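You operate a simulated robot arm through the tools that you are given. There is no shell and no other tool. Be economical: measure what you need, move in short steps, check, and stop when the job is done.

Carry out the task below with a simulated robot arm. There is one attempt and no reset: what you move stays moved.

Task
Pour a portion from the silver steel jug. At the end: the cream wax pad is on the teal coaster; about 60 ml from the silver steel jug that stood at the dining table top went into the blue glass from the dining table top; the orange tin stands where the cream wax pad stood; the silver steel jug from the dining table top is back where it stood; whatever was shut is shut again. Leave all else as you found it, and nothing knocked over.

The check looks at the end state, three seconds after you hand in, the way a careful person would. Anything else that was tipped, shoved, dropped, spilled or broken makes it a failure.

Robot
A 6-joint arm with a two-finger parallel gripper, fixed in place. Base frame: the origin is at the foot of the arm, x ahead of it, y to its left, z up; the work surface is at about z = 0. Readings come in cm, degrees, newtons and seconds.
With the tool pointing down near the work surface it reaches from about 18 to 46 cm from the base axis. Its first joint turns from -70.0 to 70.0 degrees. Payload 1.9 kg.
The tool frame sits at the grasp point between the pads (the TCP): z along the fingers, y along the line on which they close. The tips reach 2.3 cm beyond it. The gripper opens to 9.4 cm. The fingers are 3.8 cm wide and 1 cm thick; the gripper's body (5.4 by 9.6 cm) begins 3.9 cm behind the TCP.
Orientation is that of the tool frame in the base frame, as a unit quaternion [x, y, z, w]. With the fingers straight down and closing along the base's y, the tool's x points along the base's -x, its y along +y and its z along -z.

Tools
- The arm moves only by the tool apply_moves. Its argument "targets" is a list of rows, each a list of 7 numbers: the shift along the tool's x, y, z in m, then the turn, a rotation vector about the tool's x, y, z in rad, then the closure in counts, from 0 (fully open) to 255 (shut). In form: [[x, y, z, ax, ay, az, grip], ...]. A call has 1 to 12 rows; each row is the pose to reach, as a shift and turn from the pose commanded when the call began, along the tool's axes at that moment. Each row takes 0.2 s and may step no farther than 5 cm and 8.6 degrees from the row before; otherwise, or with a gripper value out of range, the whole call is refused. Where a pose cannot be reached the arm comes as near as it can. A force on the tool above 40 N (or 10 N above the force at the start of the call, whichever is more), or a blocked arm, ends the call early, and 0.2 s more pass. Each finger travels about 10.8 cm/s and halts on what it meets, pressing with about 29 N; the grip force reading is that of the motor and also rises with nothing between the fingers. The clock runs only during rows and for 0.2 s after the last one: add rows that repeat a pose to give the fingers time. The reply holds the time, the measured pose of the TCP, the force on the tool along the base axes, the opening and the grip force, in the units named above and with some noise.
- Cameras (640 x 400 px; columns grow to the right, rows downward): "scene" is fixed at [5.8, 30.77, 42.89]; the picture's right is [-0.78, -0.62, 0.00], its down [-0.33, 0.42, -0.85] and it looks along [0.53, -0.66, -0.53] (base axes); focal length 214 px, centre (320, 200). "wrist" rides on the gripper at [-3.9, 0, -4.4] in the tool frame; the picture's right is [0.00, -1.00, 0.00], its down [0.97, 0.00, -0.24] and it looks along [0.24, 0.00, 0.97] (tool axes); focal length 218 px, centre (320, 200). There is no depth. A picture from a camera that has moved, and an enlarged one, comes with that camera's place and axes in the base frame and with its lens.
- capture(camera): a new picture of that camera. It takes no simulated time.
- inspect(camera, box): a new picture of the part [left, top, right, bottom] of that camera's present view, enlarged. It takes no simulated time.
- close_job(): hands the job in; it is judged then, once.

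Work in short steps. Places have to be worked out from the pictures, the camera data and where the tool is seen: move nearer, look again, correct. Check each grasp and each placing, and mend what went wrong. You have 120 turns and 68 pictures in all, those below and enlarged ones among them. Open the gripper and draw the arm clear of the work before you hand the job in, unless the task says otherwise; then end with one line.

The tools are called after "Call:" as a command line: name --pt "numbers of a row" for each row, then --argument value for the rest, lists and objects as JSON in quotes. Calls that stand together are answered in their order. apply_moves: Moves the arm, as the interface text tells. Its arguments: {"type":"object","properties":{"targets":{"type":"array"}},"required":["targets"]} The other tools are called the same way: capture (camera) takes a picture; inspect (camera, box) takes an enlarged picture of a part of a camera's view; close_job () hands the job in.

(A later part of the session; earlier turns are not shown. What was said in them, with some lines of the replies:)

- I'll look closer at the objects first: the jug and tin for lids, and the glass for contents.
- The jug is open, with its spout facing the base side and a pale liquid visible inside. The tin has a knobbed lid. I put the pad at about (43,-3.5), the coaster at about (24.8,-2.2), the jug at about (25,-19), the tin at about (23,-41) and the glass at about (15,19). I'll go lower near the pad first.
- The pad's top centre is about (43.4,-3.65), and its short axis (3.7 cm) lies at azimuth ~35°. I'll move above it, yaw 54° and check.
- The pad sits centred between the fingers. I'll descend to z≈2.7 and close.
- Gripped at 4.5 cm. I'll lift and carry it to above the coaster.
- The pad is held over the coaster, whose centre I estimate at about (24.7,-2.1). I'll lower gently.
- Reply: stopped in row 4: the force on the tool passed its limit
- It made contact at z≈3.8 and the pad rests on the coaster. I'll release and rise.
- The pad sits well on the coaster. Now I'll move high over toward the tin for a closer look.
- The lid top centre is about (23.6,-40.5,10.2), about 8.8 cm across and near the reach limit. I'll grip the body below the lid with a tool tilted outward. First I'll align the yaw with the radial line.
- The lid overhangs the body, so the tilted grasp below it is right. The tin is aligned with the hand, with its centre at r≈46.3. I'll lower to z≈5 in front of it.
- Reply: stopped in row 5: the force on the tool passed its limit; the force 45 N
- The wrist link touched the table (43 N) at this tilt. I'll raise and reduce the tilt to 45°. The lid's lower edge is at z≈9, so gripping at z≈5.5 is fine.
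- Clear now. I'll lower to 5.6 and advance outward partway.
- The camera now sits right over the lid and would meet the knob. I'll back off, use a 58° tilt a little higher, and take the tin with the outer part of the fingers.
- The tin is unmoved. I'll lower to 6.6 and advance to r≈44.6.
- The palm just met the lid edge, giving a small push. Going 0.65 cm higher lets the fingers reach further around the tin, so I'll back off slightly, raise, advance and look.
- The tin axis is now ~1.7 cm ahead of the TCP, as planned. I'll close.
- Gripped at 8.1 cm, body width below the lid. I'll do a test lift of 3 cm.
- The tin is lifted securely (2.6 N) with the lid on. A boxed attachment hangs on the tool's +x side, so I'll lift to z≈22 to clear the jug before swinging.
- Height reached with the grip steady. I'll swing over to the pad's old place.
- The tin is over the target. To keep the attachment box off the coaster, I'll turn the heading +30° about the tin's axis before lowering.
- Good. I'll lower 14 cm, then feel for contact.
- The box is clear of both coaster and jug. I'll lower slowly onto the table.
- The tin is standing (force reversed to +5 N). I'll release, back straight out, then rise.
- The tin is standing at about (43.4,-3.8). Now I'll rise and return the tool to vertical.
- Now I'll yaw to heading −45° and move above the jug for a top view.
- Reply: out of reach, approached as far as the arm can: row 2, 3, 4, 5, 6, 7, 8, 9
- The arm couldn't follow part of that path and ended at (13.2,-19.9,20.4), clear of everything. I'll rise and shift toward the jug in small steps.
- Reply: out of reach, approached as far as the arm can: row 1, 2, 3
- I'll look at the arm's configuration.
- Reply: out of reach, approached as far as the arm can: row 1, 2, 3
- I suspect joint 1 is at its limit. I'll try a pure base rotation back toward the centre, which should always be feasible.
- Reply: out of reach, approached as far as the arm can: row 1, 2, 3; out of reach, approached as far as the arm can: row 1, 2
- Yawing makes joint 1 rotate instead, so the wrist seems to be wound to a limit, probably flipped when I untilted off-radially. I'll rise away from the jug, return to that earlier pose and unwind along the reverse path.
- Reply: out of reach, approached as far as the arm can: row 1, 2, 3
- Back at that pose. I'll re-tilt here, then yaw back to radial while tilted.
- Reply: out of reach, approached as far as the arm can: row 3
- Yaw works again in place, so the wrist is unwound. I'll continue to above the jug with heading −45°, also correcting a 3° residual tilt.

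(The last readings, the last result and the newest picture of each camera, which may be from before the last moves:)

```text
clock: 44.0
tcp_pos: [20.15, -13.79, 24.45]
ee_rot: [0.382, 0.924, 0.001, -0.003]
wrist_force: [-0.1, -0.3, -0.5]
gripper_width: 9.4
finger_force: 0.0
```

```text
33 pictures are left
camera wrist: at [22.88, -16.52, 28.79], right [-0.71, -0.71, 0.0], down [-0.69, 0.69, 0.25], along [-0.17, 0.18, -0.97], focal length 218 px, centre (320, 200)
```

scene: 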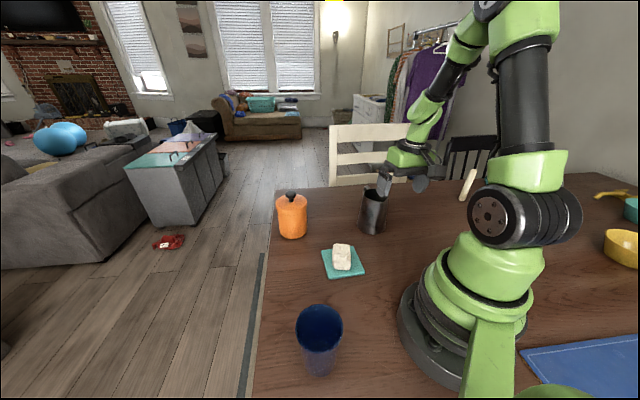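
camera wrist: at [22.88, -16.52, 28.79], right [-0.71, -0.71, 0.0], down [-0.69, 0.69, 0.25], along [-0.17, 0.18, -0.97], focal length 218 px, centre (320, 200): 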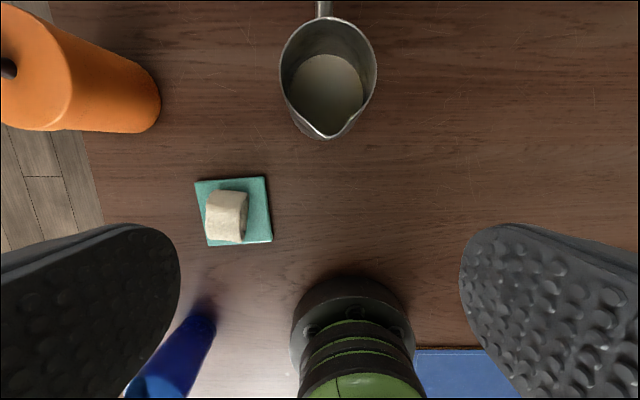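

The jug's axis is (26.4,-20.7), with the rim at z≈11 and 6.9 cm across. The spout is exactly along tool +x (heading −45°), and the liquid level is low, so pouring will need a steep tilt. The glass is at (15.6,18.8), ~12.6 cm tall and 6.5 cm across the rim. I'll test the pour pose empty-handed before taking the jug.

Call:
apply_moves --pt "0.0047 0.03 0 0 0 -0.1386 0" --pt "0.0129 0.0595 0 0 0 -0.2772 0" --pt "0.0249 0.0882 0 0 0 -0.4158 0" --pt "0.0406 0.1155 0 0 0 -0.5544 0" --pt "0.0597 0.141 0 0 0 -0.693 0" --pt "0.0822 0.1642 0 0 0 -0.8316 0" --pt "0.1076 0.1845 0 0 0 -0.9702 0" --pt "0.1356 0.2018 0 0 0 -1.1088 0" --pt "0.1659 0.2157 0 0 0 -1.2474 0" --pt "0.198 0.2257 0 0 0 -1.386 0" --pt "0.2315 0.2318 0 0 0 -1.5246 0" --pt "0.2658 0.2338 0 0 0 -1.6632 0"

Call:
apply_moves --pt "0 0 0 0 -0.13 0 0" --pt "0 0 0 0 -0.26 0 0" --pt "0 0 0 0 -0.39 0 0" --pt "0 0 0 0 -0.52 0 0" --pt "0 0 0 0 -0.65 0 0" --pt "0 0 0 0 -0.78 0 0" --pt "0 0 0 0 -0.91 0 0" --pt "0 0 0 0 -1.04 0 0"

Call:
apply_moves --pt "0 0 0 0 -0.1 0 0" --pt "0 0 0 0 -0.2 0 0" --pt "0 0 0 0 -0.3 0 0" --pt "0 0 0 0 -0.4 0 0"

Call:
capture --camera "wrist"

Call:
capture --camera "scene"

```text
clock: 46.6
tcp_pos: [17.76, 21.21, 24.75]
ee_rot: [-0.428, 0.904, 0.003, -0.002]
wrist_force: [-0.2, -1.0, 0.8]
gripper_width: 9.39
finger_force: 0.0
```

```text
clock: 48.4
tcp_pos: [20.19, 24.27, 26.42]
ee_rot: [-0.367, 0.786, 0.214, 0.449]
wrist_force: [0.4, -0.7, 0.2]
gripper_width: 9.41
finger_force: 0.1
out of reach, approached as far as the arm can: row 6, 7, 8
```

```text
clock: 49.4
tcp_pos: [22.52, 26.98, 26.77]
ee_rot: [-0.317, 0.68, 0.284, 0.597]
wrist_force: [-0.1, 0.5, -0.2]
gripper_width: 9.41
finger_force: 0.1
out of reach, approached as far as the arm can: row 1, 2, 3, 4
```

```text
32 pictures are left
camera wrist: at [20.02, 24.13, 31.1], right [0.77, -0.64, -0.01], down [-0.24, -0.27, -0.93], along [0.59, 0.72, -0.36], focal length 218 px, centre (320, 200)
```

wrist: 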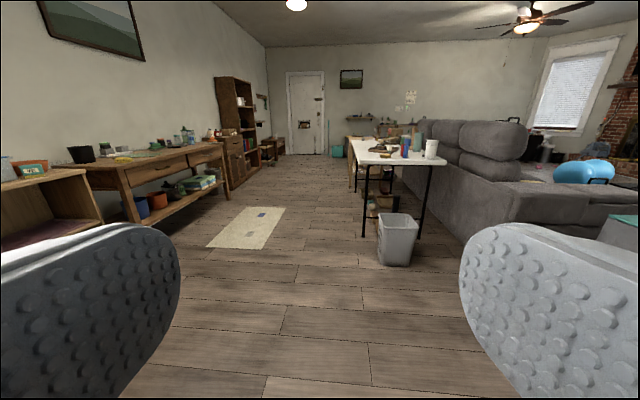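

```text
31 pictures are left
```

scene: 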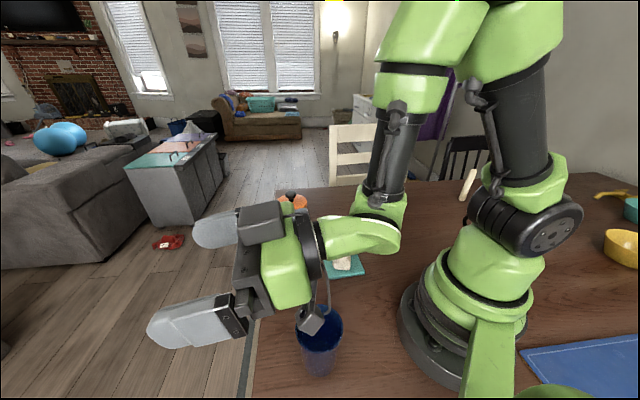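

Radially the wrist can't fold in that far. I'll untilt and test pouring tangentially instead (spout toward the right of the glass, heading ~140°), which puts the wrist at a comfortable radius.

Call:
apply_moves --pt "0 0 0 0 0.14 0 0" --pt "0 0 0 0 0.28 0 0" --pt "0 0 0 0 0.42 0 0" --pt "0 0 0 0 0.56 0 0" --pt "0 0 0 0 0.7 0 0" --pt "0 0 0 0 0.84 0 0" --pt "0 0 0 0 0.98 0 0" --pt "0 0 0 0 1.12 0 0" --pt "0 0 0 0 1.26 0 0" --pt "0 0 0 0 1.4 0 0" --pt "0 0 0 0 1.415 0 0"

```text
clock: 51.8
tcp_pos: [22.54, 27.07, 26.76]
ee_rot: [-0.425, 0.905, 0.007, 0.012]
wrist_force: [0.0, 0.1, 0.7]
gripper_width: 9.4
finger_force: 0.1
out of reach, approached as far as the arm can: row 5
```

Call:
apply_moves --pt "0.0095 0.003 0 0 0 -0.1344 0" --pt "0.019 0.006 0 0 0 -0.2688 0" --pt "0.0285 0.0092 0 0 0 -0.4032 0" --pt "0.038 0.0123 0 0 0 -0.5376 0" --pt "0.0476 0.0154 0 0 0 -0.672 0" --pt "0.057 0.0185 0 0 0 -0.8064 0" --pt "0.067 0.0215 0 0 0 -0.9408 0" --pt "0.076 0.0245 0 0 0 -1.0752 0" --pt "0.0857 0.0277 0 0 0 -1.2096 0" --pt "0.0953 0.0307 0 0 0 -1.344 0" --pt "0.1048 0.0338 0 0 0 -1.478 0"

Call:
apply_moves --pt "0 0 0 0 -0.13 0 0" --pt "0 0 0 0 -0.26 0 0" --pt "0 0 0 0 -0.39 0 0" --pt "0 0 0 0 -0.52 0 0" --pt "0 0 0 0 -0.65 0 0" --pt "0 0 0 0 -0.78 0 0" --pt "0 0 0 0 -0.91 0 0" --pt "0 0 0 0 -1.04 0 0" --pt "0 0 0 0 -1.17 0 0" --pt "0 0 0 0 -1.3 0 0" --pt "0 0 0 0 -1.4 0 0"

Call:
capture --camera "scene"

```text
clock: 54.2
tcp_pos: [13.16, 21.07, 26.46]
ee_rot: [0.924, -0.382, 0.0, -0.014]
wrist_force: [1.1, 1.1, 0.4]
gripper_width: 9.41
finger_force: 0.1
```

```text
clock: 56.6
tcp_pos: [14.82, 28.27, 33.81]
ee_rot: [0.708, -0.29, -0.592, -0.252]
wrist_force: [0.0, 0.0, 0.4]
gripper_width: 9.42
finger_force: 0.1
out of reach, approached as far as the arm can: row 8, 9, 10, 11
```

```text
30 pictures are left
```

scene: 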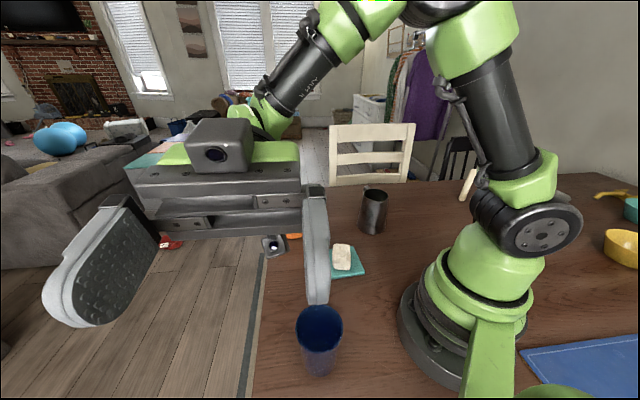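

Orientation was reached but not position: joint 6 would need ~180° in this wrist branch. The other branch (tilt radially first, then yaw left while tilted) should keep joint 6 near 0. I'll return to vertical and test that sequence empty.

Call:
apply_moves --pt "0 0 0 0 0.14 0 0" --pt "0 0 0 0 0.28 0 0" --pt "0 0 0 0 0.42 0 0" --pt "0 0 0 0 0.56 0 0" --pt "0 0 0 0 0.7 0 0" --pt "0 0 0 0 0.84 0 0" --pt "0 0 0 0 0.98 0 0" --pt "0 0 0 0 1.12 0 0" --pt "0 0 0 0 1.26 0 0" --pt "0 0 0 0 1.4 0 0"

```text
clock: 58.8
tcp_pos: [14.81, 28.41, 33.83]
ee_rot: [0.924, -0.382, 0.002, -0.014]
wrist_force: [-0.3, -0.5, 0.2]
gripper_width: 9.38
finger_force: 0.1
```

Call:
apply_moves --pt "0.008 -0.0037 0.005 0 0 0.131 0" --pt "0.016 -0.0073 0.01 0 0 0.262 0" --pt "0.024 -0.011 0.015 0 0 0.393 0" --pt "0.032 -0.0147 0.02 0 0 0.524 0" --pt "0.04 -0.0183 0.025 0 0 0.655 0" --pt "0.048 -0.022 0.03 0 0 0.786 0" --pt "0.056 -0.0257 0.035 0 0 0.917 0" --pt "0.064 -0.0293 0.04 0 0 1.048 0" --pt "0.072 -0.033 0.045 0 0 1.179 0" --pt "0.08 -0.0367 0.05 0 0 1.31 0" --pt "0.088 -0.0403 0.054 0 0 1.441 0" --pt "0.096 -0.044 0.058 0 0 1.571 0"

Call:
apply_moves --pt "0 0 0 0 -0.13 0 0" --pt "0 0 0 0 -0.26 0 0" --pt "0 0 0 0 -0.39 0 0" --pt "0 0 0 0 -0.52 0 0" --pt "0 0 0 0 -0.65 0 0" --pt "0 0 0 0 -0.78 0 0" --pt "0 0 0 0 -0.87 0 0"

```text
clock: 61.4
tcp_pos: [24.75, 24.84, 28.2]
ee_rot: [-0.381, 0.924, 0.009, 0.011]
wrist_force: [-0.6, 0.4, 0.5]
gripper_width: 9.41
finger_force: 0.0
```

```text
clock: 63.0
tcp_pos: [24.77, 24.95, 27.94]
ee_rot: [-0.343, 0.833, 0.17, 0.399]
wrist_force: [-0.3, -0.5, -0.5]
gripper_width: 9.39
finger_force: 0.1
```

Tilt 50° radial reached. Now I'll yaw left 90° while tilted, moving to the pour position.

Call:
apply_moves --pt "0.007 0.0046 -0.0058 -0.1 0 -0.084 0" --pt "0.014 0.0091 -0.0116 -0.2 0 -0.168 0" --pt "0.021 0.0137 -0.0174 -0.301 0 -0.253 0" --pt "0.028 0.0183 -0.0232 -0.401 0 -0.337 0" --pt "0.035 0.0228 -0.029 -0.501 0 -0.421 0" --pt "0.042 0.0274 -0.0348 -0.601 0 -0.505 0" --pt "0.049 0.032 -0.0405 -0.702 0 -0.589 0" --pt "0.0565 0.0365 -0.0463 -0.802 0 -0.673 0" --pt "0.0636 0.0411 -0.0521 -0.902 0 -0.758 0" --pt "0.0707 0.0457 -0.0579 -1.002 0 -0.842 0" --pt "0.0777 0.0502 -0.0637 -1.103 0 -0.926 0" --pt "0.0848 0.0548 -0.0695 -1.203 0 -1.01 0"

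Call:
apply_moves --pt "0 0 0 0 -0.13 0 0" --pt "0 0 0 0 -0.26 0 0" --pt "0 0 0 0 -0.39 0 0" --pt "0 0 0 0 -0.52 0 0" --pt "0 0 0 0 -0.65 0 0"

Call:
capture --camera "scene"

```text
clock: 65.6
tcp_pos: [13.26, 21.11, 25.75]
ee_rot: [0.838, -0.34, -0.391, -0.173]
wrist_force: [0.3, -0.2, -0.4]
gripper_width: 9.4
finger_force: 0.2
```

```text
clock: 66.8
tcp_pos: [13.22, 21.16, 25.73]
ee_rot: [0.669, -0.266, -0.637, -0.273]
wrist_force: [-0.2, 0.0, 1.0]
gripper_width: 9.41
finger_force: 0.0
```

```text
29 pictures are left
```

scene: 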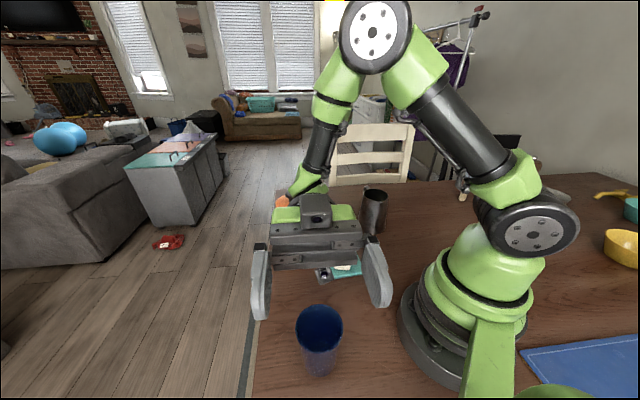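

This branch reaches the pour pose up to 87°. I'll quickly test the lower height (z≈18) and come back up.

Call:
apply_moves --pt "0.04 0 0.002 0 0 0 0" --pt "0.075 0 0.004 0 0 0 0"

Call:
apply_moves --pt "-0.04 0 -0.002 0 0 0 0" --pt "-0.075 0 -0.004 0 0 0 0" --pt "-0.075 0 -0.004 0 0.13 0 0" --pt "-0.075 0 -0.004 0 0.26 0 0" --pt "-0.075 0 -0.004 0 0.39 0 0" --pt "-0.075 0 -0.004 0 0.52 0 0" --pt "-0.075 0 -0.004 0 0.65 0 0"

```text
clock: 67.4
tcp_pos: [13.26, 21.21, 20.64]
ee_rot: [0.669, -0.266, -0.638, -0.272]
wrist_force: [0.6, -0.8, 0.3]
gripper_width: 9.42
finger_force: 0.0
stopped in row 2: the force on the tool passed its limit (the readings are from after the stop); the commanded pose is now the measured one
```

```text
clock: 69.0
tcp_pos: [13.26, 20.83, 28.11]
ee_rot: [0.838, -0.34, -0.39, -0.173]
wrist_force: [0.1, -0.8, 0.6]
gripper_width: 9.42
finger_force: 0.1
```

The force limit tripped at z≈20.6, so something was touched. I'll check the glass and surroundings.

Call:
capture --camera "scene"

Call:
inspect --camera "scene" --box '[250, 280, 410, 380]'

```text
28 pictures are left
```

scene: 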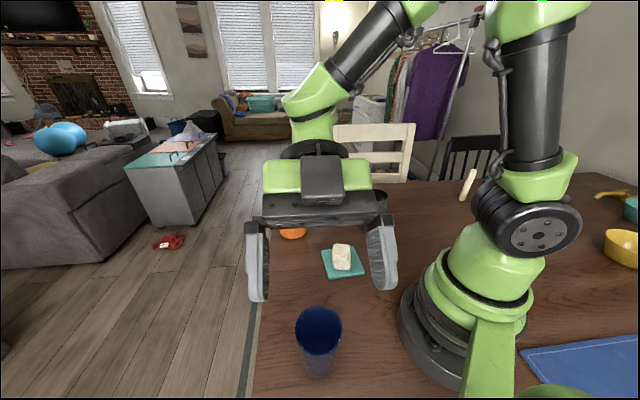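

```text
4.00 times, centred on (330, 330) of scene
camera zoom: at [5.8, 30.77, 42.89], right [-0.78, -0.62, 0.0], down [-0.33, 0.42, -0.85], along [0.53, -0.66, -0.53], focal length 858 px, centre (280, -320)
```

zoom: 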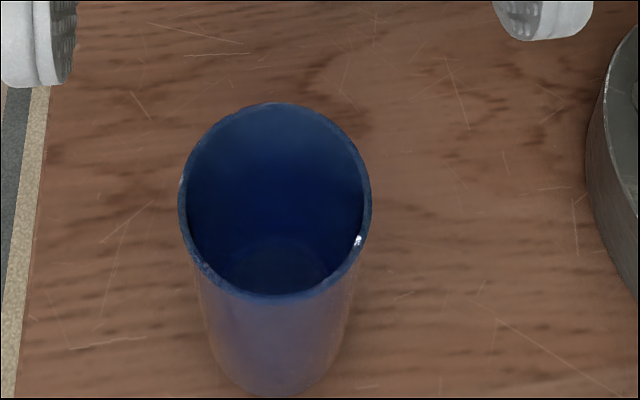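

The attachment box brushed the glass rim and moved it ~0.5 cm, but it's still upright; during pouring I must keep the glass further from the box. Now I'll go back by the reverse path and on to the jug.

Call:
apply_moves --pt "0.0029 -0.0091 -0.0034 0.101 0 0.0852 0" --pt "0.0058 -0.0183 -0.0069 0.202 0 0.1703 0" --pt "0.0087 -0.0274 -0.0103 0.303 0 0.2555 0" --pt "0.0116 -0.0365 -0.0137 0.404 0 0.3407 0" --pt "0.0145 -0.0457 -0.0172 0.505 0 0.4258 0" --pt "0.0174 -0.0548 -0.0206 0.606 0 0.511 0" --pt "0.0203 -0.0639 -0.024 0.706 0 0.5962 0" --pt "0.0232 -0.0731 -0.0275 0.807 0 0.6813 0" --pt "0.0261 -0.0822 -0.0309 0.908 0 0.7665 0" --pt "0.029 -0.0913 -0.0343 1.009 0 0.8517 0" --pt "0.0319 -0.1005 -0.0378 1.11 0 0.9368 0" --pt "0.0348 -0.1096 -0.0412 1.211 0 1.022 0"

Call:
apply_moves --pt "0 0 0 0 0.13 0 0" --pt "0 0 0 0 0.26 0 0" --pt "0 0 0 0 0.39 0 0" --pt "0 0 0 0 0.52 0 0" --pt "0 0 0 0 0.65 0 0" --pt "0 0 0 0 0.78 0 0" --pt "0 0 0 0 0.87 0 0"

```text
clock: 71.6
tcp_pos: [24.67, 24.91, 28.17]
ee_rot: [-0.339, 0.836, 0.168, 0.397]
wrist_force: [-0.2, -0.1, -0.6]
gripper_width: 9.41
finger_force: 0.1
```

```text
clock: 73.2
tcp_pos: [24.88, 24.91, 28.3]
ee_rot: [-0.377, 0.926, 0.01, 0.008]
wrist_force: [0.9, -0.6, -0.3]
gripper_width: 9.4
finger_force: 0.1
```

Back to vertical cleanly. I'll swing over to above the jug.

Call:
apply_moves --pt "0.0038 -0.0421 0.005 0 0 0.1309 0" --pt "0.0127 -0.0834 0.01 0 0 0.2618 0" --pt "0.0264 -0.1232 0.015 0 0 0.3927 0" --pt "0.0446 -0.161 0.02 0 0 0.5236 0" --pt "0.0674 -0.196 0.025 0 0 0.6545 0" --pt "0.094 -0.228 0.03 0 0 0.7854 0" --pt "0.1241 -0.2564 0.035 0 0 0.9163 0" --pt "0.1575 -0.2809 0.04 0 0 1.0472 0" --pt "0.1933 -0.301 0.045 0 0 1.1781 0" --pt "0.2311 -0.3167 0.05 0 0 1.309 0" --pt "0.2705 -0.3275 0.055 0 0 1.4399 0" --pt "0.3108 -0.3336 0.06 0 0 1.56 0"

Call:
capture --camera "wrist"

```text
clock: 75.8
tcp_pos: [26.03, -20.34, 21.15]
ee_rot: [0.384, 0.923, 0.014, -0.001]
wrist_force: [-0.4, 0.8, 0.6]
gripper_width: 9.4
finger_force: 0.0
```

```text
26 pictures are left
camera wrist: at [28.65, -23.23, 25.37], right [-0.71, -0.71, -0.02], down [-0.69, 0.68, 0.25], along [-0.16, 0.2, -0.97], focal length 218 px, centre (320, 200)
```

wrist: 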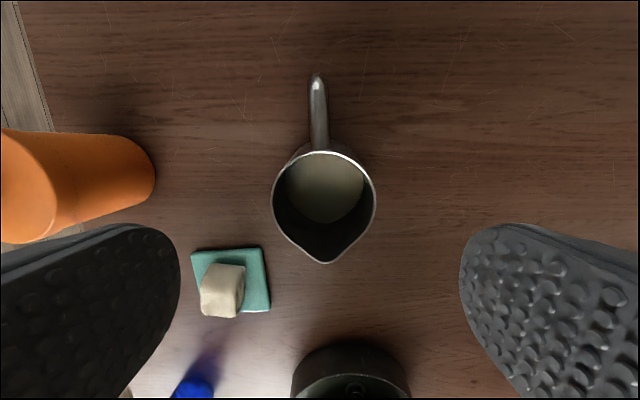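

The jug lies centred between the fingers. I'll fix the small residual tilt and lower until the tips are just above the rim, then check from the scene camera.

Call:
apply_moves --pt "-0.0027 -0.001 0.01 0.025 -0.0126 -0.01 0" --pt "-0.0027 -0.001 0.035 0.025 -0.0126 -0.01 0" --pt "-0.0027 -0.001 0.057 0.025 -0.0126 -0.01 0"

Call:
inspect --camera "scene" --box '[310, 130, 470, 230]'

Call:
capture --camera "wrist"

```text
clock: 76.6
tcp_pos: [26.2, -20.66, 15.29]
ee_rot: [0.378, 0.926, -0.001, 0.0]
wrist_force: [0.0, 0.7, -0.6]
gripper_width: 9.4
finger_force: 0.1
```

```text
4.00 times, centred on (390, 180) of scene
camera zoom: at [5.79, 30.77, 42.89], right [-0.78, -0.62, 0.0], down [-0.33, 0.42, -0.85], along [0.53, -0.66, -0.53], focal length 858 px, centre (40, 280)
```

zoom: 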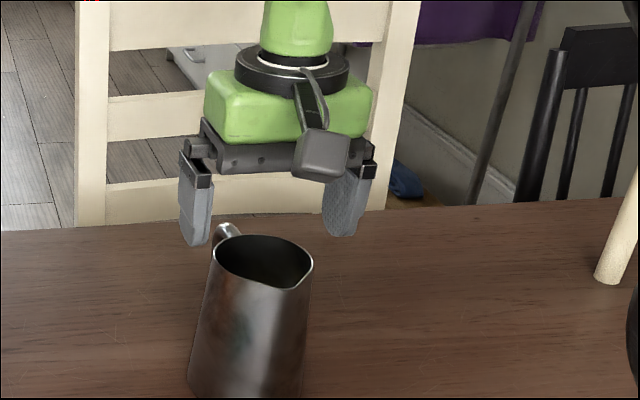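

```text
24 pictures are left
camera wrist: at [28.95, -23.23, 19.68], right [-0.7, -0.71, 0.0], down [-0.69, 0.68, 0.24], along [-0.17, 0.17, -0.97], focal length 218 px, centre (320, 200)
```

wrist: 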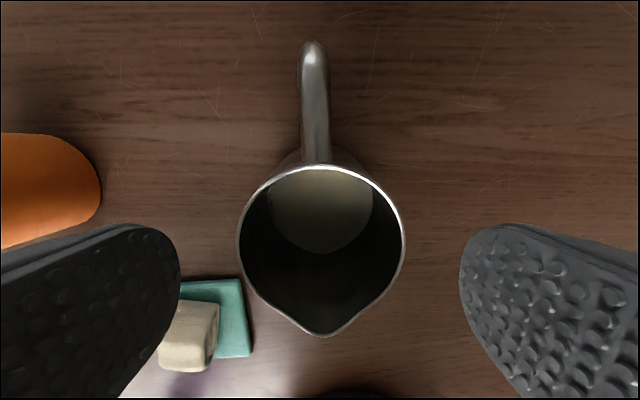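

The rim is at z≈11.7 and centred at the TCP. I'll descend to TCP z≈8.9 (palm ~1 cm above the rim) and close.

Call:
apply_moves --pt "0 0 0.025 0 0 0 0" --pt "0 0 0.048 0 0 0 0" --pt "0 0 0.064 0 0 0 0"

Call:
apply_moves --pt "0 0 0 0 0 0 40" --pt "0 0 0 0 0 0 80" --pt "0 0 0 0 0 0 130" --pt "0 0 0 0 0 0 150" --pt "0 0 0 0 0 0 150"

Call:
inspect --camera "scene" --box '[310, 150, 470, 250]'

```text
clock: 77.4
tcp_pos: [26.21, -20.7, 9.04]
ee_rot: [0.378, 0.926, 0.0, -0.001]
wrist_force: [0.4, -0.4, 0.5]
gripper_width: 9.41
finger_force: 0.2
```

```text
clock: 78.6
tcp_pos: [26.21, -20.63, 9.04]
ee_rot: [0.377, 0.926, -0.001, 0.0]
wrist_force: [-0.7, -0.6, 0.6]
gripper_width: 7.7
finger_force: 28.4
```

```text
4.00 times, centred on (390, 200) of scene
camera zoom: at [5.8, 30.77, 42.89], right [-0.78, -0.62, 0.0], down [-0.33, 0.42, -0.85], along [0.53, -0.66, -0.53], focal length 858 px, centre (40, 200)
```

zoom: 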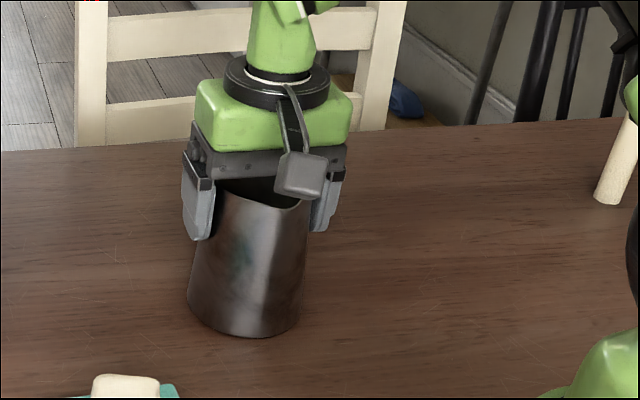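

Gripped at 7.7 cm. I'll lift gently and read the weight.

Call:
apply_moves --pt "0 0 -0.006 0 0 0 160" --pt "0 0 -0.014 0 0 0 160" --pt "0 0 -0.024 0 0 0 160" --pt "0 0 -0.03 0 0 0 160" --pt "0 0 -0.03 0 0 0 160"

Call:
apply_moves --pt "0 0 0 0 0 0 160"

Call:
apply_moves --pt "0 0 0 0 0 0 160"

Call:
apply_moves --pt "0 0 0 0 0 0 160"

Call:
apply_moves --pt "0 0 0 0 0 0 160"

Call:
apply_moves --pt "0 0 0 0 0 0 160"

Call:
apply_moves --pt "0 0 0 0 0 0 160"

```text
clock: 79.8
tcp_pos: [26.12, -20.5, 11.99]
ee_rot: [0.379, 0.925, -0.001, -0.001]
wrist_force: [-0.4, 1.1, -3.1]
gripper_width: 7.73
finger_force: 28.7
```

```text
clock: 80.2
tcp_pos: [26.22, -20.6, 12.02]
ee_rot: [0.378, 0.926, -0.001, 0.0]
wrist_force: [-0.2, -0.4, -3.2]
gripper_width: 7.71
finger_force: 28.7
```

```text
clock: 80.6
tcp_pos: [26.13, -20.63, 12.11]
ee_rot: [0.378, 0.926, 0.0, 0.0]
wrist_force: [0.8, -0.8, -3.3]
gripper_width: 7.69
finger_force: 29.1
```

```text
clock: 81.0
tcp_pos: [26.19, -20.57, 11.96]
ee_rot: [0.378, 0.926, -0.001, 0.0]
wrist_force: [0.2, 0.6, -3.7]
gripper_width: 7.72
finger_force: 28.7
```

```text
clock: 81.4
tcp_pos: [26.06, -20.58, 11.92]
ee_rot: [0.377, 0.926, -0.001, 0.0]
wrist_force: [-0.2, -0.5, -3.5]
gripper_width: 7.73
finger_force: 28.9
```

```text
clock: 81.8
tcp_pos: [26.05, -20.55, 12.0]
ee_rot: [0.378, 0.926, -0.001, -0.001]
wrist_force: [-0.3, -0.7, -3.5]
gripper_width: 7.73
finger_force: 28.6
```

```text
clock: 82.2
tcp_pos: [26.08, -20.57, 12.07]
ee_rot: [0.378, 0.926, -0.001, 0.0]
wrist_force: [0.0, 0.1, -4.6]
gripper_width: 7.69
finger_force: 29.1
```

The jug weighs ~3.5 N with a stable grip. I'll lift it level and carry it slowly around at z≈27.

Call:
apply_moves --pt "0 0 -0.01 0 0 0 160" --pt "0 0 -0.03 0 0 0 160" --pt "0 0 -0.05 0 0 0 160" --pt "0 0 -0.07 0 0 0 160" --pt "0 0 -0.09 0 0 0 160" --pt "0 0 -0.11 0 0 0 160" --pt "0 0 -0.13 0 0 0 160" --pt "0 0 -0.145 0 0 0 160" --pt "0 0 -0.15 0 0 0 160"

Call:
apply_moves --pt "0.0021 0.0203 0 0 0 -0.0611 160" --pt "0.0056 0.0405 0 0 0 -0.1222 160" --pt "0.0102 0.0605 0 0 0 -0.1833 160" --pt "0.0162 0.0801 0 0 0 -0.2443 160" --pt "0.0232 0.0995 0 0 0 -0.3054 160" --pt "0.0314 0.1184 0 0 0 -0.3665 160" --pt "0.0409 0.1368 0 0 0 -0.4276 160" --pt "0.0514 0.1546 0 0 0 -0.4887 160" --pt "0.0631 0.1718 0 0 0 -0.5498 160" --pt "0.0758 0.1882 0 0 0 -0.6109 160" --pt "0.0894 0.204 0 0 0 -0.672 160" --pt "0.104 0.2188 0 0 0 -0.733 160"

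Call:
apply_moves --pt "0.0022 0.0208 0 0 0 -0.0694 160" --pt "0.0056 0.0415 0 0 0 -0.1388 160" --pt "0.0103 0.062 0 0 0 -0.2082 160" --pt "0.0162 0.0822 0 0 0 -0.2776 160" --pt "0.0234 0.102 0 0 0 -0.347 160" --pt "0.0318 0.1214 0 0 0 -0.4164 160" --pt "0.0414 0.1403 0 0 0 -0.4858 160" --pt "0.0521 0.1587 0 0 0 -0.5552 160" --pt "0.064 0.1763 0 0 0 -0.6246 160" --pt "0.077 0.1933 0 0 0 -0.694 160" --pt "0.091 0.2095 0 0 0 -0.7634 160" --pt "0.1061 0.2247 0 0 0 -0.8328 160"

Call:
capture --camera "wrist"

```text
clock: 84.2
tcp_pos: [26.05, -20.67, 27.0]
ee_rot: [0.378, 0.926, 0.001, 0.001]
wrist_force: [0.2, 0.2, -3.5]
gripper_width: 7.71
finger_force: 28.7
```

```text
clock: 86.8
tcp_pos: [34.11, 2.22, 27.05]
ee_rot: [0.021, 1.0, -0.001, -0.001]
wrist_force: [1.5, -0.1, -3.1]
gripper_width: 7.71
finger_force: 29.4
```

```text
clock: 89.4
tcp_pos: [24.45, 25.19, 26.99]
ee_rot: [-0.386, 0.923, 0.001, -0.001]
wrist_force: [0.5, -0.4, -3.5]
gripper_width: 7.72
finger_force: 29.1
```

```text
22 pictures are left
camera wrist: at [27.12, 28.15, 31.3], right [0.71, -0.7, 0.0], down [-0.68, -0.69, 0.24], along [-0.17, -0.17, -0.97], focal length 218 px, centre (320, 200)
```

wrist: 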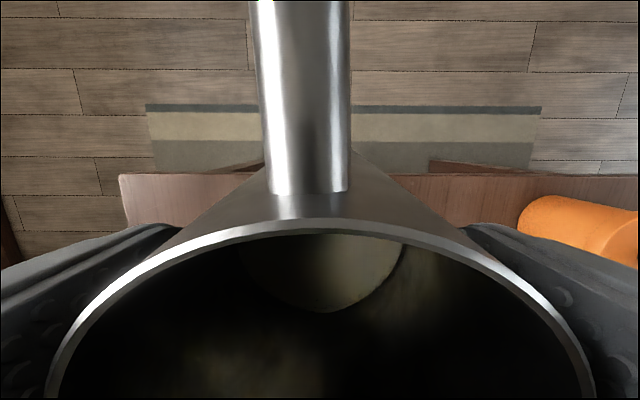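

Everything is held well. I'll tilt slowly to 50° radially, well below the spill angle for this fill.

Call:
apply_moves --pt "0 0 0 0 -0.06 0 160" --pt "0 0 0 0 -0.14 0 160" --pt "0 0 0 0 -0.22 0 160" --pt "0 0 0 0 -0.3 0 160" --pt "0 0 0 0 -0.38 0 160" --pt "0 0 0 0 -0.46 0 160" --pt "0 0 0 0 -0.54 0 160" --pt "0 0 0 0 -0.62 0 160" --pt "0 0 0 0 -0.7 0 160" --pt "0 0 0 0 -0.78 0 160" --pt "0 0 0 0 -0.84 0 160" --pt "0 0 0 0 -0.87 0 160"

Call:
capture --camera "scene"

Call:
capture --camera "wrist"

```text
clock: 92.0
tcp_pos: [24.38, 25.12, 27.0]
ee_rot: [-0.35, 0.837, 0.163, 0.388]
wrist_force: [0.2, 0.0, -3.8]
gripper_width: 7.71
finger_force: 28.9
```

```text
21 pictures are left
```

scene: 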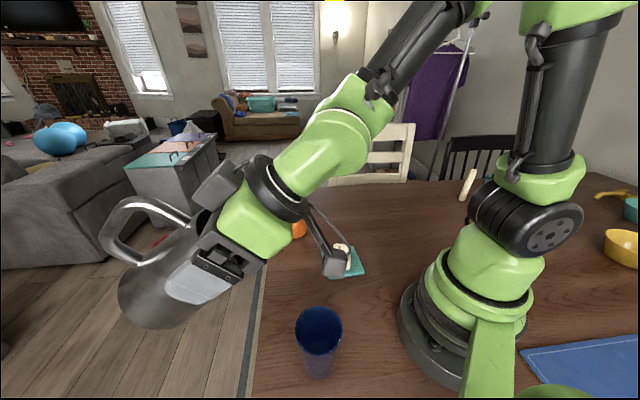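

```text
20 pictures are left
camera wrist: at [23.79, 24.73, 32.75], right [0.71, -0.7, 0.0], down [-0.57, -0.58, -0.59], along [0.41, 0.42, -0.81], focal length 218 px, centre (320, 200)
```

wrist: 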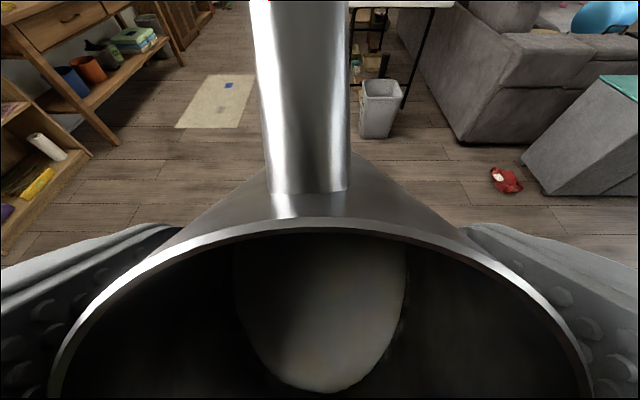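

No slip and no flow at 50°. Now I'll yaw left to the pour position, staying high above the glass.

Call:
apply_moves --pt "0.0056 0.0033 -0.0067 -0.1 0 -0.084 160" --pt "0.0112 0.0067 -0.0133 -0.199 0 -0.168 160" --pt "0.0168 0.01 -0.02 -0.299 0 -0.252 160" --pt "0.0224 0.0133 -0.0266 -0.398 0 -0.336 160" --pt "0.028 0.0167 -0.0333 -0.498 0 -0.42 160" --pt "0.0337 0.02 -0.0399 -0.598 0 -0.505 160" --pt "0.0393 0.0233 -0.0466 -0.697 0 -0.589 160" --pt "0.0449 0.0267 -0.0532 -0.797 0 -0.673 160" --pt "0.0505 0.03 -0.0599 -0.896 0 -0.757 160" --pt "0.0561 0.0333 -0.0665 -0.996 0 -0.841 160" --pt "0.0617 0.0367 -0.0732 -1.095 0 -0.925 160" --pt "0.0673 0.04 -0.0798 -1.195 0 -1.009 160"

Call:
capture --camera "scene"

```text
clock: 94.6
tcp_pos: [14.17, 20.62, 27.11]
ee_rot: [0.839, -0.346, -0.389, -0.16]
wrist_force: [0.2, 1.3, -3.6]
gripper_width: 7.72
finger_force: 29.1
```

```text
19 pictures are left
```

scene: 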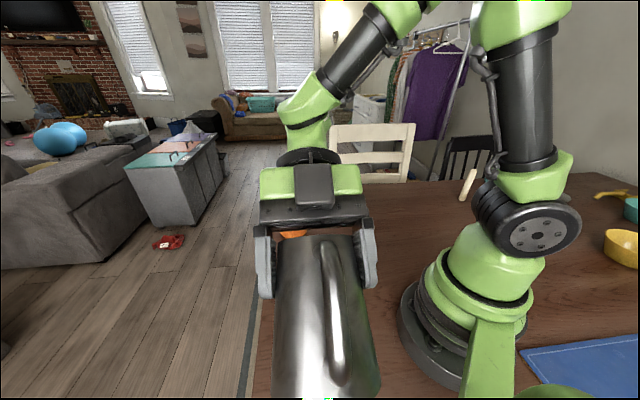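

The pour pose is set. From my jug model, flow should start near 67° and 60 ml should be out near 74°. I'll lower to z≈19.6, offset so the stream falls well inside the glass and the box stays above its rim, then take a reference view of the liquid at 50°.

Call:
apply_moves --pt "0.01 0 0.0173 0 0 0 160" --pt "0.02 0 0.0346 0 0 0 160" --pt "0.03 0 0.0519 0 0 0 160" --pt "0.037 0 0.065 0 0 0 160" --pt "0.0398 0 0.0692 0 0 0 160" --pt "0.0398 0 0.0692 0 0 0 160" --pt "0.0398 0 0.0692 0 0 0 160"

Call:
capture --camera "wrist"

Call:
capture --camera "scene"

```text
clock: 96.2
tcp_pos: [12.23, 22.61, 19.32]
ee_rot: [0.837, -0.348, -0.389, -0.161]
wrist_force: [-0.1, 0.8, -3.7]
gripper_width: 7.72
finger_force: 29.5
```

```text
18 pictures are left
camera wrist: at [12.92, 22.07, 25.2], right [0.71, 0.71, 0.0], down [0.57, -0.57, -0.59], along [-0.41, 0.41, -0.81], focal length 218 px, centre (320, 200)
```

wrist: 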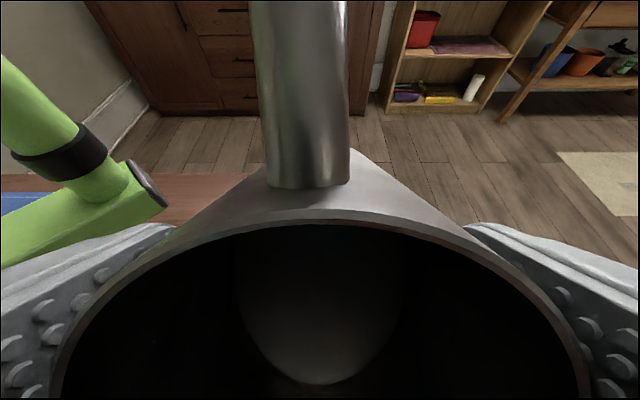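

```text
17 pictures are left
```

scene: 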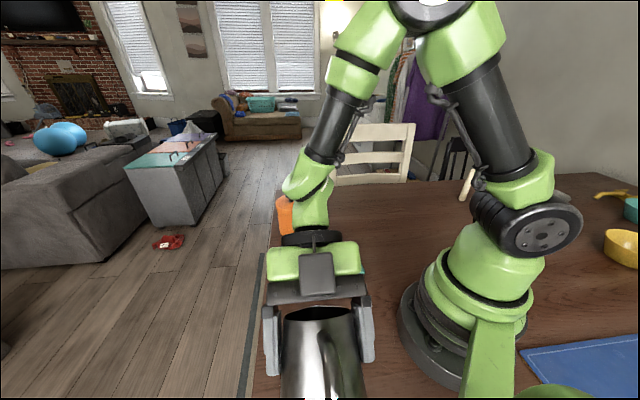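

The reference liquid front at 50° is at row ≈385; 60 ml less should put it around row 352. I'll tilt slowly to ~68° with a short hold and check the wrist view.

Call:
apply_moves --pt "-0.002 0 -0.002 0 -0.06 0 160" --pt "-0.004 0 -0.004 0 -0.12 0 160" --pt "-0.006 0 -0.005 0 -0.18 0 160" --pt "-0.006 0 -0.005 0 -0.24 0 160" --pt "-0.006 0 -0.005 0 -0.29 0 160" --pt "-0.006 0 -0.005 0 -0.32 0 160" --pt "-0.006 0 -0.005 0 -0.32 0 160" --pt "-0.006 0 -0.005 0 -0.32 0 160" --pt "-0.006 0 -0.005 0 -0.32 0 160"

Call:
capture --camera "wrist"

```text
clock: 98.2
tcp_pos: [12.27, 22.61, 20.41]
ee_rot: [0.765, -0.318, -0.518, -0.215]
wrist_force: [-0.3, 0.1, -3.1]
gripper_width: 7.72
finger_force: 29.3
```

```text
16 pictures are left
camera wrist: at [14.15, 20.77, 25.46], right [0.71, 0.71, 0.0], down [0.41, -0.41, -0.81], along [-0.57, 0.57, -0.58], focal length 218 px, centre (320, 200)
```

wrist: 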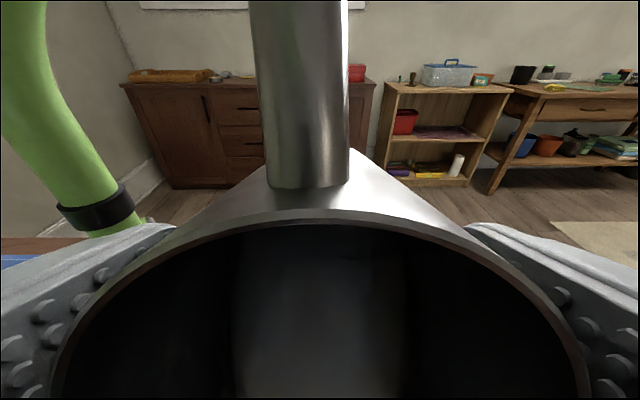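

The liquid front is near the lip. I'll go on to ~71.5°, hold about a second, then return to 50° to measure.

Call:
apply_moves --pt "0 0 0 0 -0.03 0 160" --pt "0 0 0 0 -0.058 0 160" --pt "0 0 0 0 -0.058 0 160" --pt "0 0 0 0 -0.058 0 160" --pt "0 0 0 0 -0.058 0 160" --pt "0 0 0 0 -0.058 0 160" --pt "0 0 0 0 0.04 0 160" --pt "0 0 0 0 0.14 0 160" --pt "0 0 0 0 0.24 0 160" --pt "0 0 0 0 0.32 0 160" --pt "0 0 0 0 0.32 0 160" --pt "0 0 0 0 0.32 0 160"

Call:
capture --camera "wrist"

```text
clock: 100.8
tcp_pos: [12.27, 22.51, 20.39]
ee_rot: [0.838, -0.348, -0.389, -0.161]
wrist_force: [0.5, 0.1, -3.7]
gripper_width: 7.69
finger_force: 28.7
```

```text
15 pictures are left
camera wrist: at [12.89, 22.04, 26.07], right [0.71, 0.71, 0.0], down [0.57, -0.57, -0.59], along [-0.41, 0.41, -0.81], focal length 218 px, centre (320, 200)
```

wrist: 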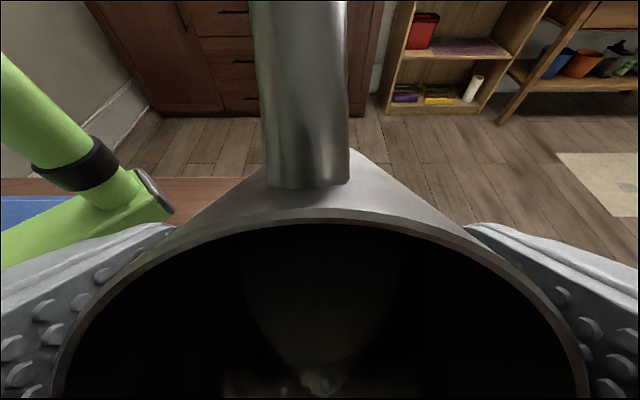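

The front has receded noticeably. I'll enlarge to measure it.

Call:
inspect --camera "wrist" --box '[208, 260, 432, 400]'

```text
2.86 times, centred on (320, 330) of wrist
camera zoom: at [12.89, 22.04, 26.07], right [0.71, 0.71, 0.0], down [0.57, -0.57, -0.59], along [-0.41, 0.41, -0.81], focal length 624 px, centre (320, -171)
```

zoom: 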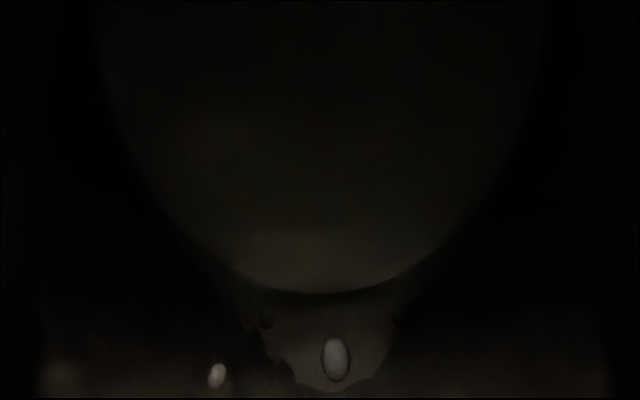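

The front is at row 362, implying ~36 ml poured and matching my model. Next I'll tilt to 74°, hold ~1 s, and return.

Call:
apply_moves --pt "0 0 0 0 -0.11 0 160" --pt "0 0 0 0 -0.22 0 160" --pt "0 0 0 0 -0.32 0 160" --pt "0 0 0 0 -0.39 0 160" --pt "0 0 0 0 -0.422 0 160" --pt "0 0 0 0 -0.422 0 160" --pt "0 0 0 0 -0.422 0 160" --pt "0 0 0 0 -0.422 0 160" --pt "0 0 0 0 -0.32 0 160" --pt "0 0 0 0 -0.18 0 160" --pt "0 0 0 0 -0.06 0 160" --pt "0 0 0 0 0 0 160"

Call:
apply_moves --pt "0 0 0 0 0 0 160" --pt "0 0 0 0 0 0 160"

Call:
inspect --camera "wrist" --box '[208, 260, 432, 400]'

```text
clock: 103.4
tcp_pos: [12.28, 22.61, 20.35]
ee_rot: [0.838, -0.348, -0.389, -0.161]
wrist_force: [0.9, -0.6, -2.7]
gripper_width: 7.68
finger_force: 28.5
```

```text
clock: 104.0
tcp_pos: [12.15, 22.65, 20.35]
ee_rot: [0.838, -0.347, -0.39, -0.161]
wrist_force: [-0.8, 0.2, -2.4]
gripper_width: 7.68
finger_force: 29.0
```

```text
2.86 times, centred on (320, 330) of wrist
camera zoom: at [12.85, 22.05, 26.05], right [0.71, 0.71, 0.0], down [0.57, -0.57, -0.59], along [-0.41, 0.42, -0.81], focal length 624 px, centre (320, -171)
```

zoom: 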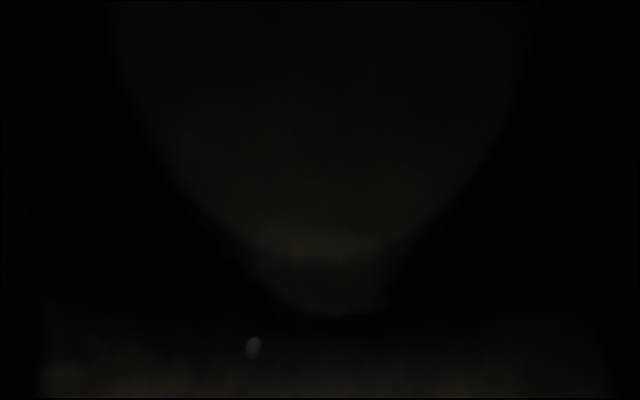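

The front is now at ~350, so I estimate ~57 ml poured. I'll move the jug aside and check the level in the glass.

Call:
apply_moves --pt "-0.008 0 -0.006 0 0 0 160" --pt "-0.016 -0.01 -0.013 0 0 0 160" --pt "-0.016 -0.03 -0.013 0 0 0 160" --pt "-0.016 -0.055 -0.013 0 0 0 160" --pt "-0.016 -0.08 -0.013 0 0 0 160" --pt "-0.016 -0.1 -0.013 0 0 0 160"

Call:
inspect --camera "scene" --box '[250, 280, 410, 380]'

```text
clock: 105.4
tcp_pos: [19.33, 29.69, 22.31]
ee_rot: [0.838, -0.348, -0.389, -0.161]
wrist_force: [0.2, -0.1, -3.1]
gripper_width: 7.68
finger_force: 28.6
```

```text
4.00 times, centred on (330, 330) of scene
camera zoom: at [5.79, 30.77, 42.89], right [-0.78, -0.62, 0.0], down [-0.33, 0.42, -0.85], along [0.53, -0.66, -0.53], focal length 858 px, centre (280, -320)
```

zoom: 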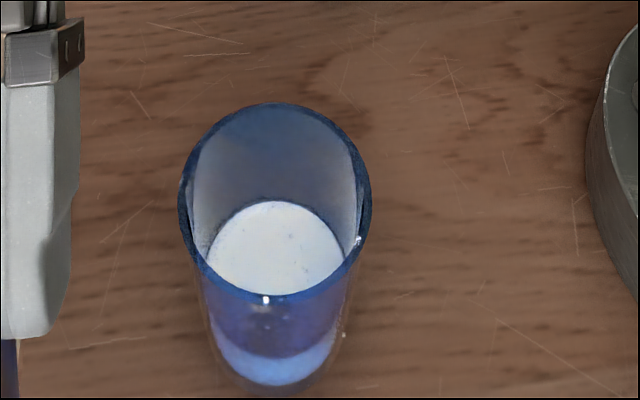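

The glass holds milk to ~3.3 cm depth, an estimated 60–75 ml. Jug readings give ~57 ml and the weight change is consistent with that. I judge it about 60 ml, and no spill is visible. I'll return the jug by the reverse path: yaw back, untilt.

Call:
apply_moves --pt "0.0008 -0.0004 -0.007 0.1 0 0.084 160" --pt "0.0016 -0.0007 -0.014 0.199 0 0.168 160" --pt "0.0024 -0.001 -0.0211 0.299 0 0.252 160" --pt "0.0032 -0.0014 -0.0281 0.398 0 0.336 160" --pt "0.004 -0.0018 -0.0351 0.498 0 0.42 160" --pt "0.0049 -0.0021 -0.0421 0.598 0 0.505 160" --pt "0.0057 -0.0025 -0.0492 0.697 0 0.589 160" --pt "0.0065 -0.0028 -0.0562 0.797 0 0.673 160" --pt "0.0073 -0.0032 -0.0632 0.896 0 0.757 160" --pt "0.0081 -0.0035 -0.0702 0.996 0 0.841 160" --pt "0.0089 -0.0039 -0.0773 1.095 0 0.925 160" --pt "0.0097 -0.0042 -0.0843 1.195 0 1.009 160"

Call:
apply_moves --pt "0 0 0 0 0.06 0 160" --pt "0 0 0 0 0.14 0 160" --pt "0 0 0 0 0.22 0 160" --pt "0 0 0 0 0.3 0 160" --pt "0 0 0 0 0.38 0 160" --pt "0 0 0 0 0.46 0 160" --pt "0 0 0 0 0.54 0 160" --pt "0 0 0 0 0.62 0 160" --pt "0 0 0 0 0.7 0 160" --pt "0 0 0 0 0.78 0 160" --pt "0 0 0 0 0.84 0 160" --pt "0 0 0 0 0.87 0 160"

```text
clock: 108.0
tcp_pos: [24.54, 24.91, 27.07]
ee_rot: [-0.35, 0.837, 0.162, 0.388]
wrist_force: [0.1, -0.4, -4.0]
gripper_width: 7.69
finger_force: 28.5
```

```text
clock: 110.6
tcp_pos: [24.65, 24.9, 27.06]
ee_rot: [-0.386, 0.922, 0.0, -0.001]
wrist_force: [0.0, 0.3, -3.1]
gripper_width: 7.69
finger_force: 29.1
```

The jug is upright and steady. I'll carry it back along the arc toward its place.

Call:
apply_moves --pt "0.0014 -0.0213 0 0 0 0.0694 160" --pt "0.0039 -0.0425 0 0 0 0.1388 160" --pt "0.0078 -0.0634 0 0 0 0.2082 160" --pt "0.013 -0.084 0 0 0 0.2776 160" --pt "0.0193 -0.1043 0 0 0 0.347 160" --pt "0.027 -0.124 0 0 0 0.4164 160" --pt "0.0358 -0.1432 0 0 0 0.4858 160" --pt "0.0456 -0.1618 0 0 0 0.5552 160" --pt "0.0567 -0.1797 0 0 0 0.6246 160" --pt "0.0688 -0.1969 0 0 0 0.694 160" --pt "0.0818 -0.2133 0 0 0 0.7634 160" --pt "0.0958 -0.2288 0 0 0 0.8328 160"

Call:
apply_moves --pt "-0.0008 -0.0209 0 0 0 0.0612 160" --pt "-0.0002 -0.0417 0 0 0 0.1224 160" --pt "0.0016 -0.0624 0 0 0 0.1836 160" --pt "0.0047 -0.0829 0 0 0 0.2448 160" --pt "0.009 -0.1032 0 0 0 0.306 160" --pt "0.0145 -0.1231 0 0 0 0.3672 160" --pt "0.0213 -0.1426 0 0 0 0.4284 160" --pt "0.0291 -0.1616 0 0 0 0.4896 160" --pt "0.0382 -0.18 0 0 0 0.5508 160" --pt "0.0482 -0.1979 0 0 0 0.612 160" --pt "0.0594 -0.215 0 0 0 0.6732 160" --pt "0.0715 -0.2314 0 0 0 0.7344 160"

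Call:
apply_moves --pt "0 0 0 0 0 0 160" --pt "0 0 0 0 0 0 160"

```text
clock: 113.2
tcp_pos: [34.31, 2.08, 27.09]
ee_rot: [0.022, 1.0, 0.001, -0.001]
wrist_force: [0.2, -0.4, -3.7]
gripper_width: 7.68
finger_force: 30.1
```

```text
clock: 115.8
tcp_pos: [26.13, -20.79, 27.0]
ee_rot: [0.379, 0.925, -0.002, 0.0]
wrist_force: [-0.2, -0.6, -2.3]
gripper_width: 7.68
finger_force: 28.9
```

```text
clock: 116.4
tcp_pos: [26.15, -20.91, 27.19]
ee_rot: [0.378, 0.926, -0.001, 0.0]
wrist_force: [0.4, 0.2, -3.1]
gripper_width: 7.65
finger_force: 29.0
```

Only ~0.2 cm off. I'll correct that and lower to just above the table.

Call:
apply_moves --pt "0.001 0.0017 0.02 0 0 0 160" --pt "0.001 0.0017 0.045 0 0 0 160" --pt "0.001 0.0017 0.07 0 0 0 160" --pt "0.001 0.0017 0.095 0 0 0 160" --pt "0.001 0.0017 0.12 0 0 0 160" --pt "0.001 0.0017 0.14 0 0 0 160" --pt "0.001 0.0017 0.155 0 0 0 160" --pt "0.001 0.0017 0.165 0 0 0 160" --pt "0.001 0.0017 0.171 0 0 0 160" --pt "0.001 0.0017 0.171 0 0 0 160"

Call:
inspect --camera "scene" --box '[310, 150, 470, 250]'

```text
clock: 118.6
tcp_pos: [26.0, -20.58, 9.98]
ee_rot: [0.379, 0.925, -0.001, -0.001]
wrist_force: [-0.1, -0.6, -2.7]
gripper_width: 7.68
finger_force: 28.8
```

```text
4.00 times, centred on (390, 200) of scene
camera zoom: at [5.8, 30.77, 42.89], right [-0.78, -0.62, 0.0], down [-0.33, 0.42, -0.85], along [0.53, -0.66, -0.53], focal length 858 px, centre (40, 200)
```

zoom: 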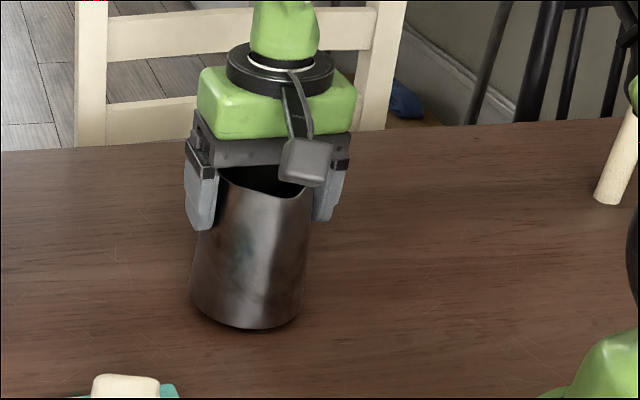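

About 0.9 cm remains. I'll lower to contact slowly.

Call:
apply_moves --pt "-0.001 0 0.004 0 0 0 160" --pt "-0.001 0 0.007 0 0 0 160" --pt "-0.001 0 0.0085 0 0 0 160" --pt "-0.001 0 0.0095 0 0 0 160"

```text
clock: 119.6
tcp_pos: [26.23, -20.66, 9.14]
ee_rot: [0.379, 0.925, 0.0, 0.001]
wrist_force: [-8.1, 1.4, 26.5]
gripper_width: 7.71
finger_force: 29.0
```

Firm contact; the jug is standing. I'll ease up slightly, open slowly and rise straight up.

Call:
apply_moves --pt "0 0 -0.001 0 0 0 160" --pt "0 0 -0.001 0 0 0 100" --pt "0 0 -0.001 0 0 0 0" --pt "0 0 -0.001 0 0 0 0" --pt "0 0 -0.001 0 0 0 0" --pt "0 0 -0.02 0 0 0 0" --pt "0 0 -0.05 0 0 0 0" --pt "0 0 -0.09 0 0 0 0" --pt "0 0 -0.13 0 0 0 0" --pt "0 0 -0.17 0 0 0 0"

Call:
capture --camera "scene"

Call:
inspect --camera "scene" --box '[270, 150, 450, 262]'

Call:
capture --camera "wrist"

```text
clock: 121.8
tcp_pos: [26.01, -20.69, 25.93]
ee_rot: [0.378, 0.926, -0.001, 0.0]
wrist_force: [-0.5, 0.0, -0.3]
gripper_width: 9.39
finger_force: 0.1
```

```text
10 pictures are left
```

scene: 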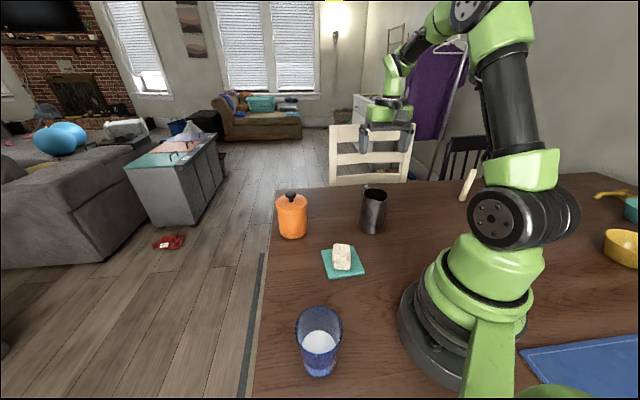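

```text
3.56 times, centred on (360, 206) of scene
camera zoom: at [5.8, 30.77, 42.89], right [-0.78, -0.62, 0.0], down [-0.33, 0.42, -0.85], along [0.53, -0.66, -0.53], focal length 763 px, centre (178, 179)
```

zoom: 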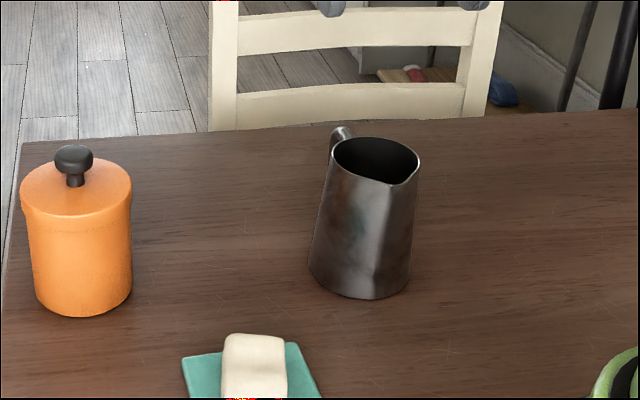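

```text
8 pictures are left
camera wrist: at [28.85, -23.3, 30.33], right [-0.7, -0.71, 0.0], down [-0.69, 0.68, 0.24], along [-0.17, 0.17, -0.97], focal length 218 px, centre (320, 200)
```

wrist: 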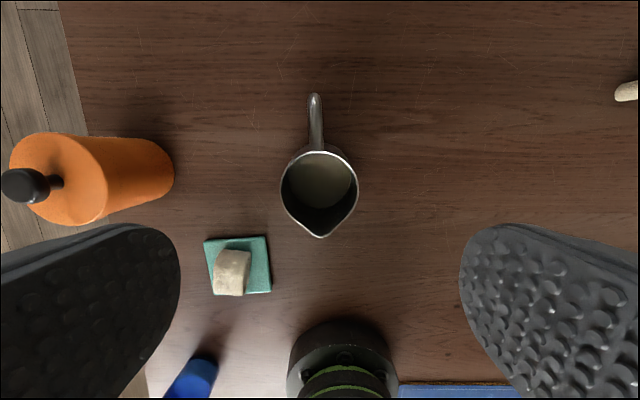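

All placements check out: the jug is back in the same place, the tin is on the pad's old spot, the pad is on the coaster and the milk is in the glass. The gripper is open and clear, so I'm handing in.

Call:
close_job

```text
The job is handed in.
```

I've handed the job in. About 60 ml is in the blue glass by my estimate (readings ranged from roughly 45 to 80 ml), with no spill seen. The wax pad is on the teal coaster, the orange tin is where the pad stood with its lid on, and the jug is back in its place. While I tested the pour, the box on the gripper nudged the glass about 0.5 cm; it stayed upright and I did not move it back.
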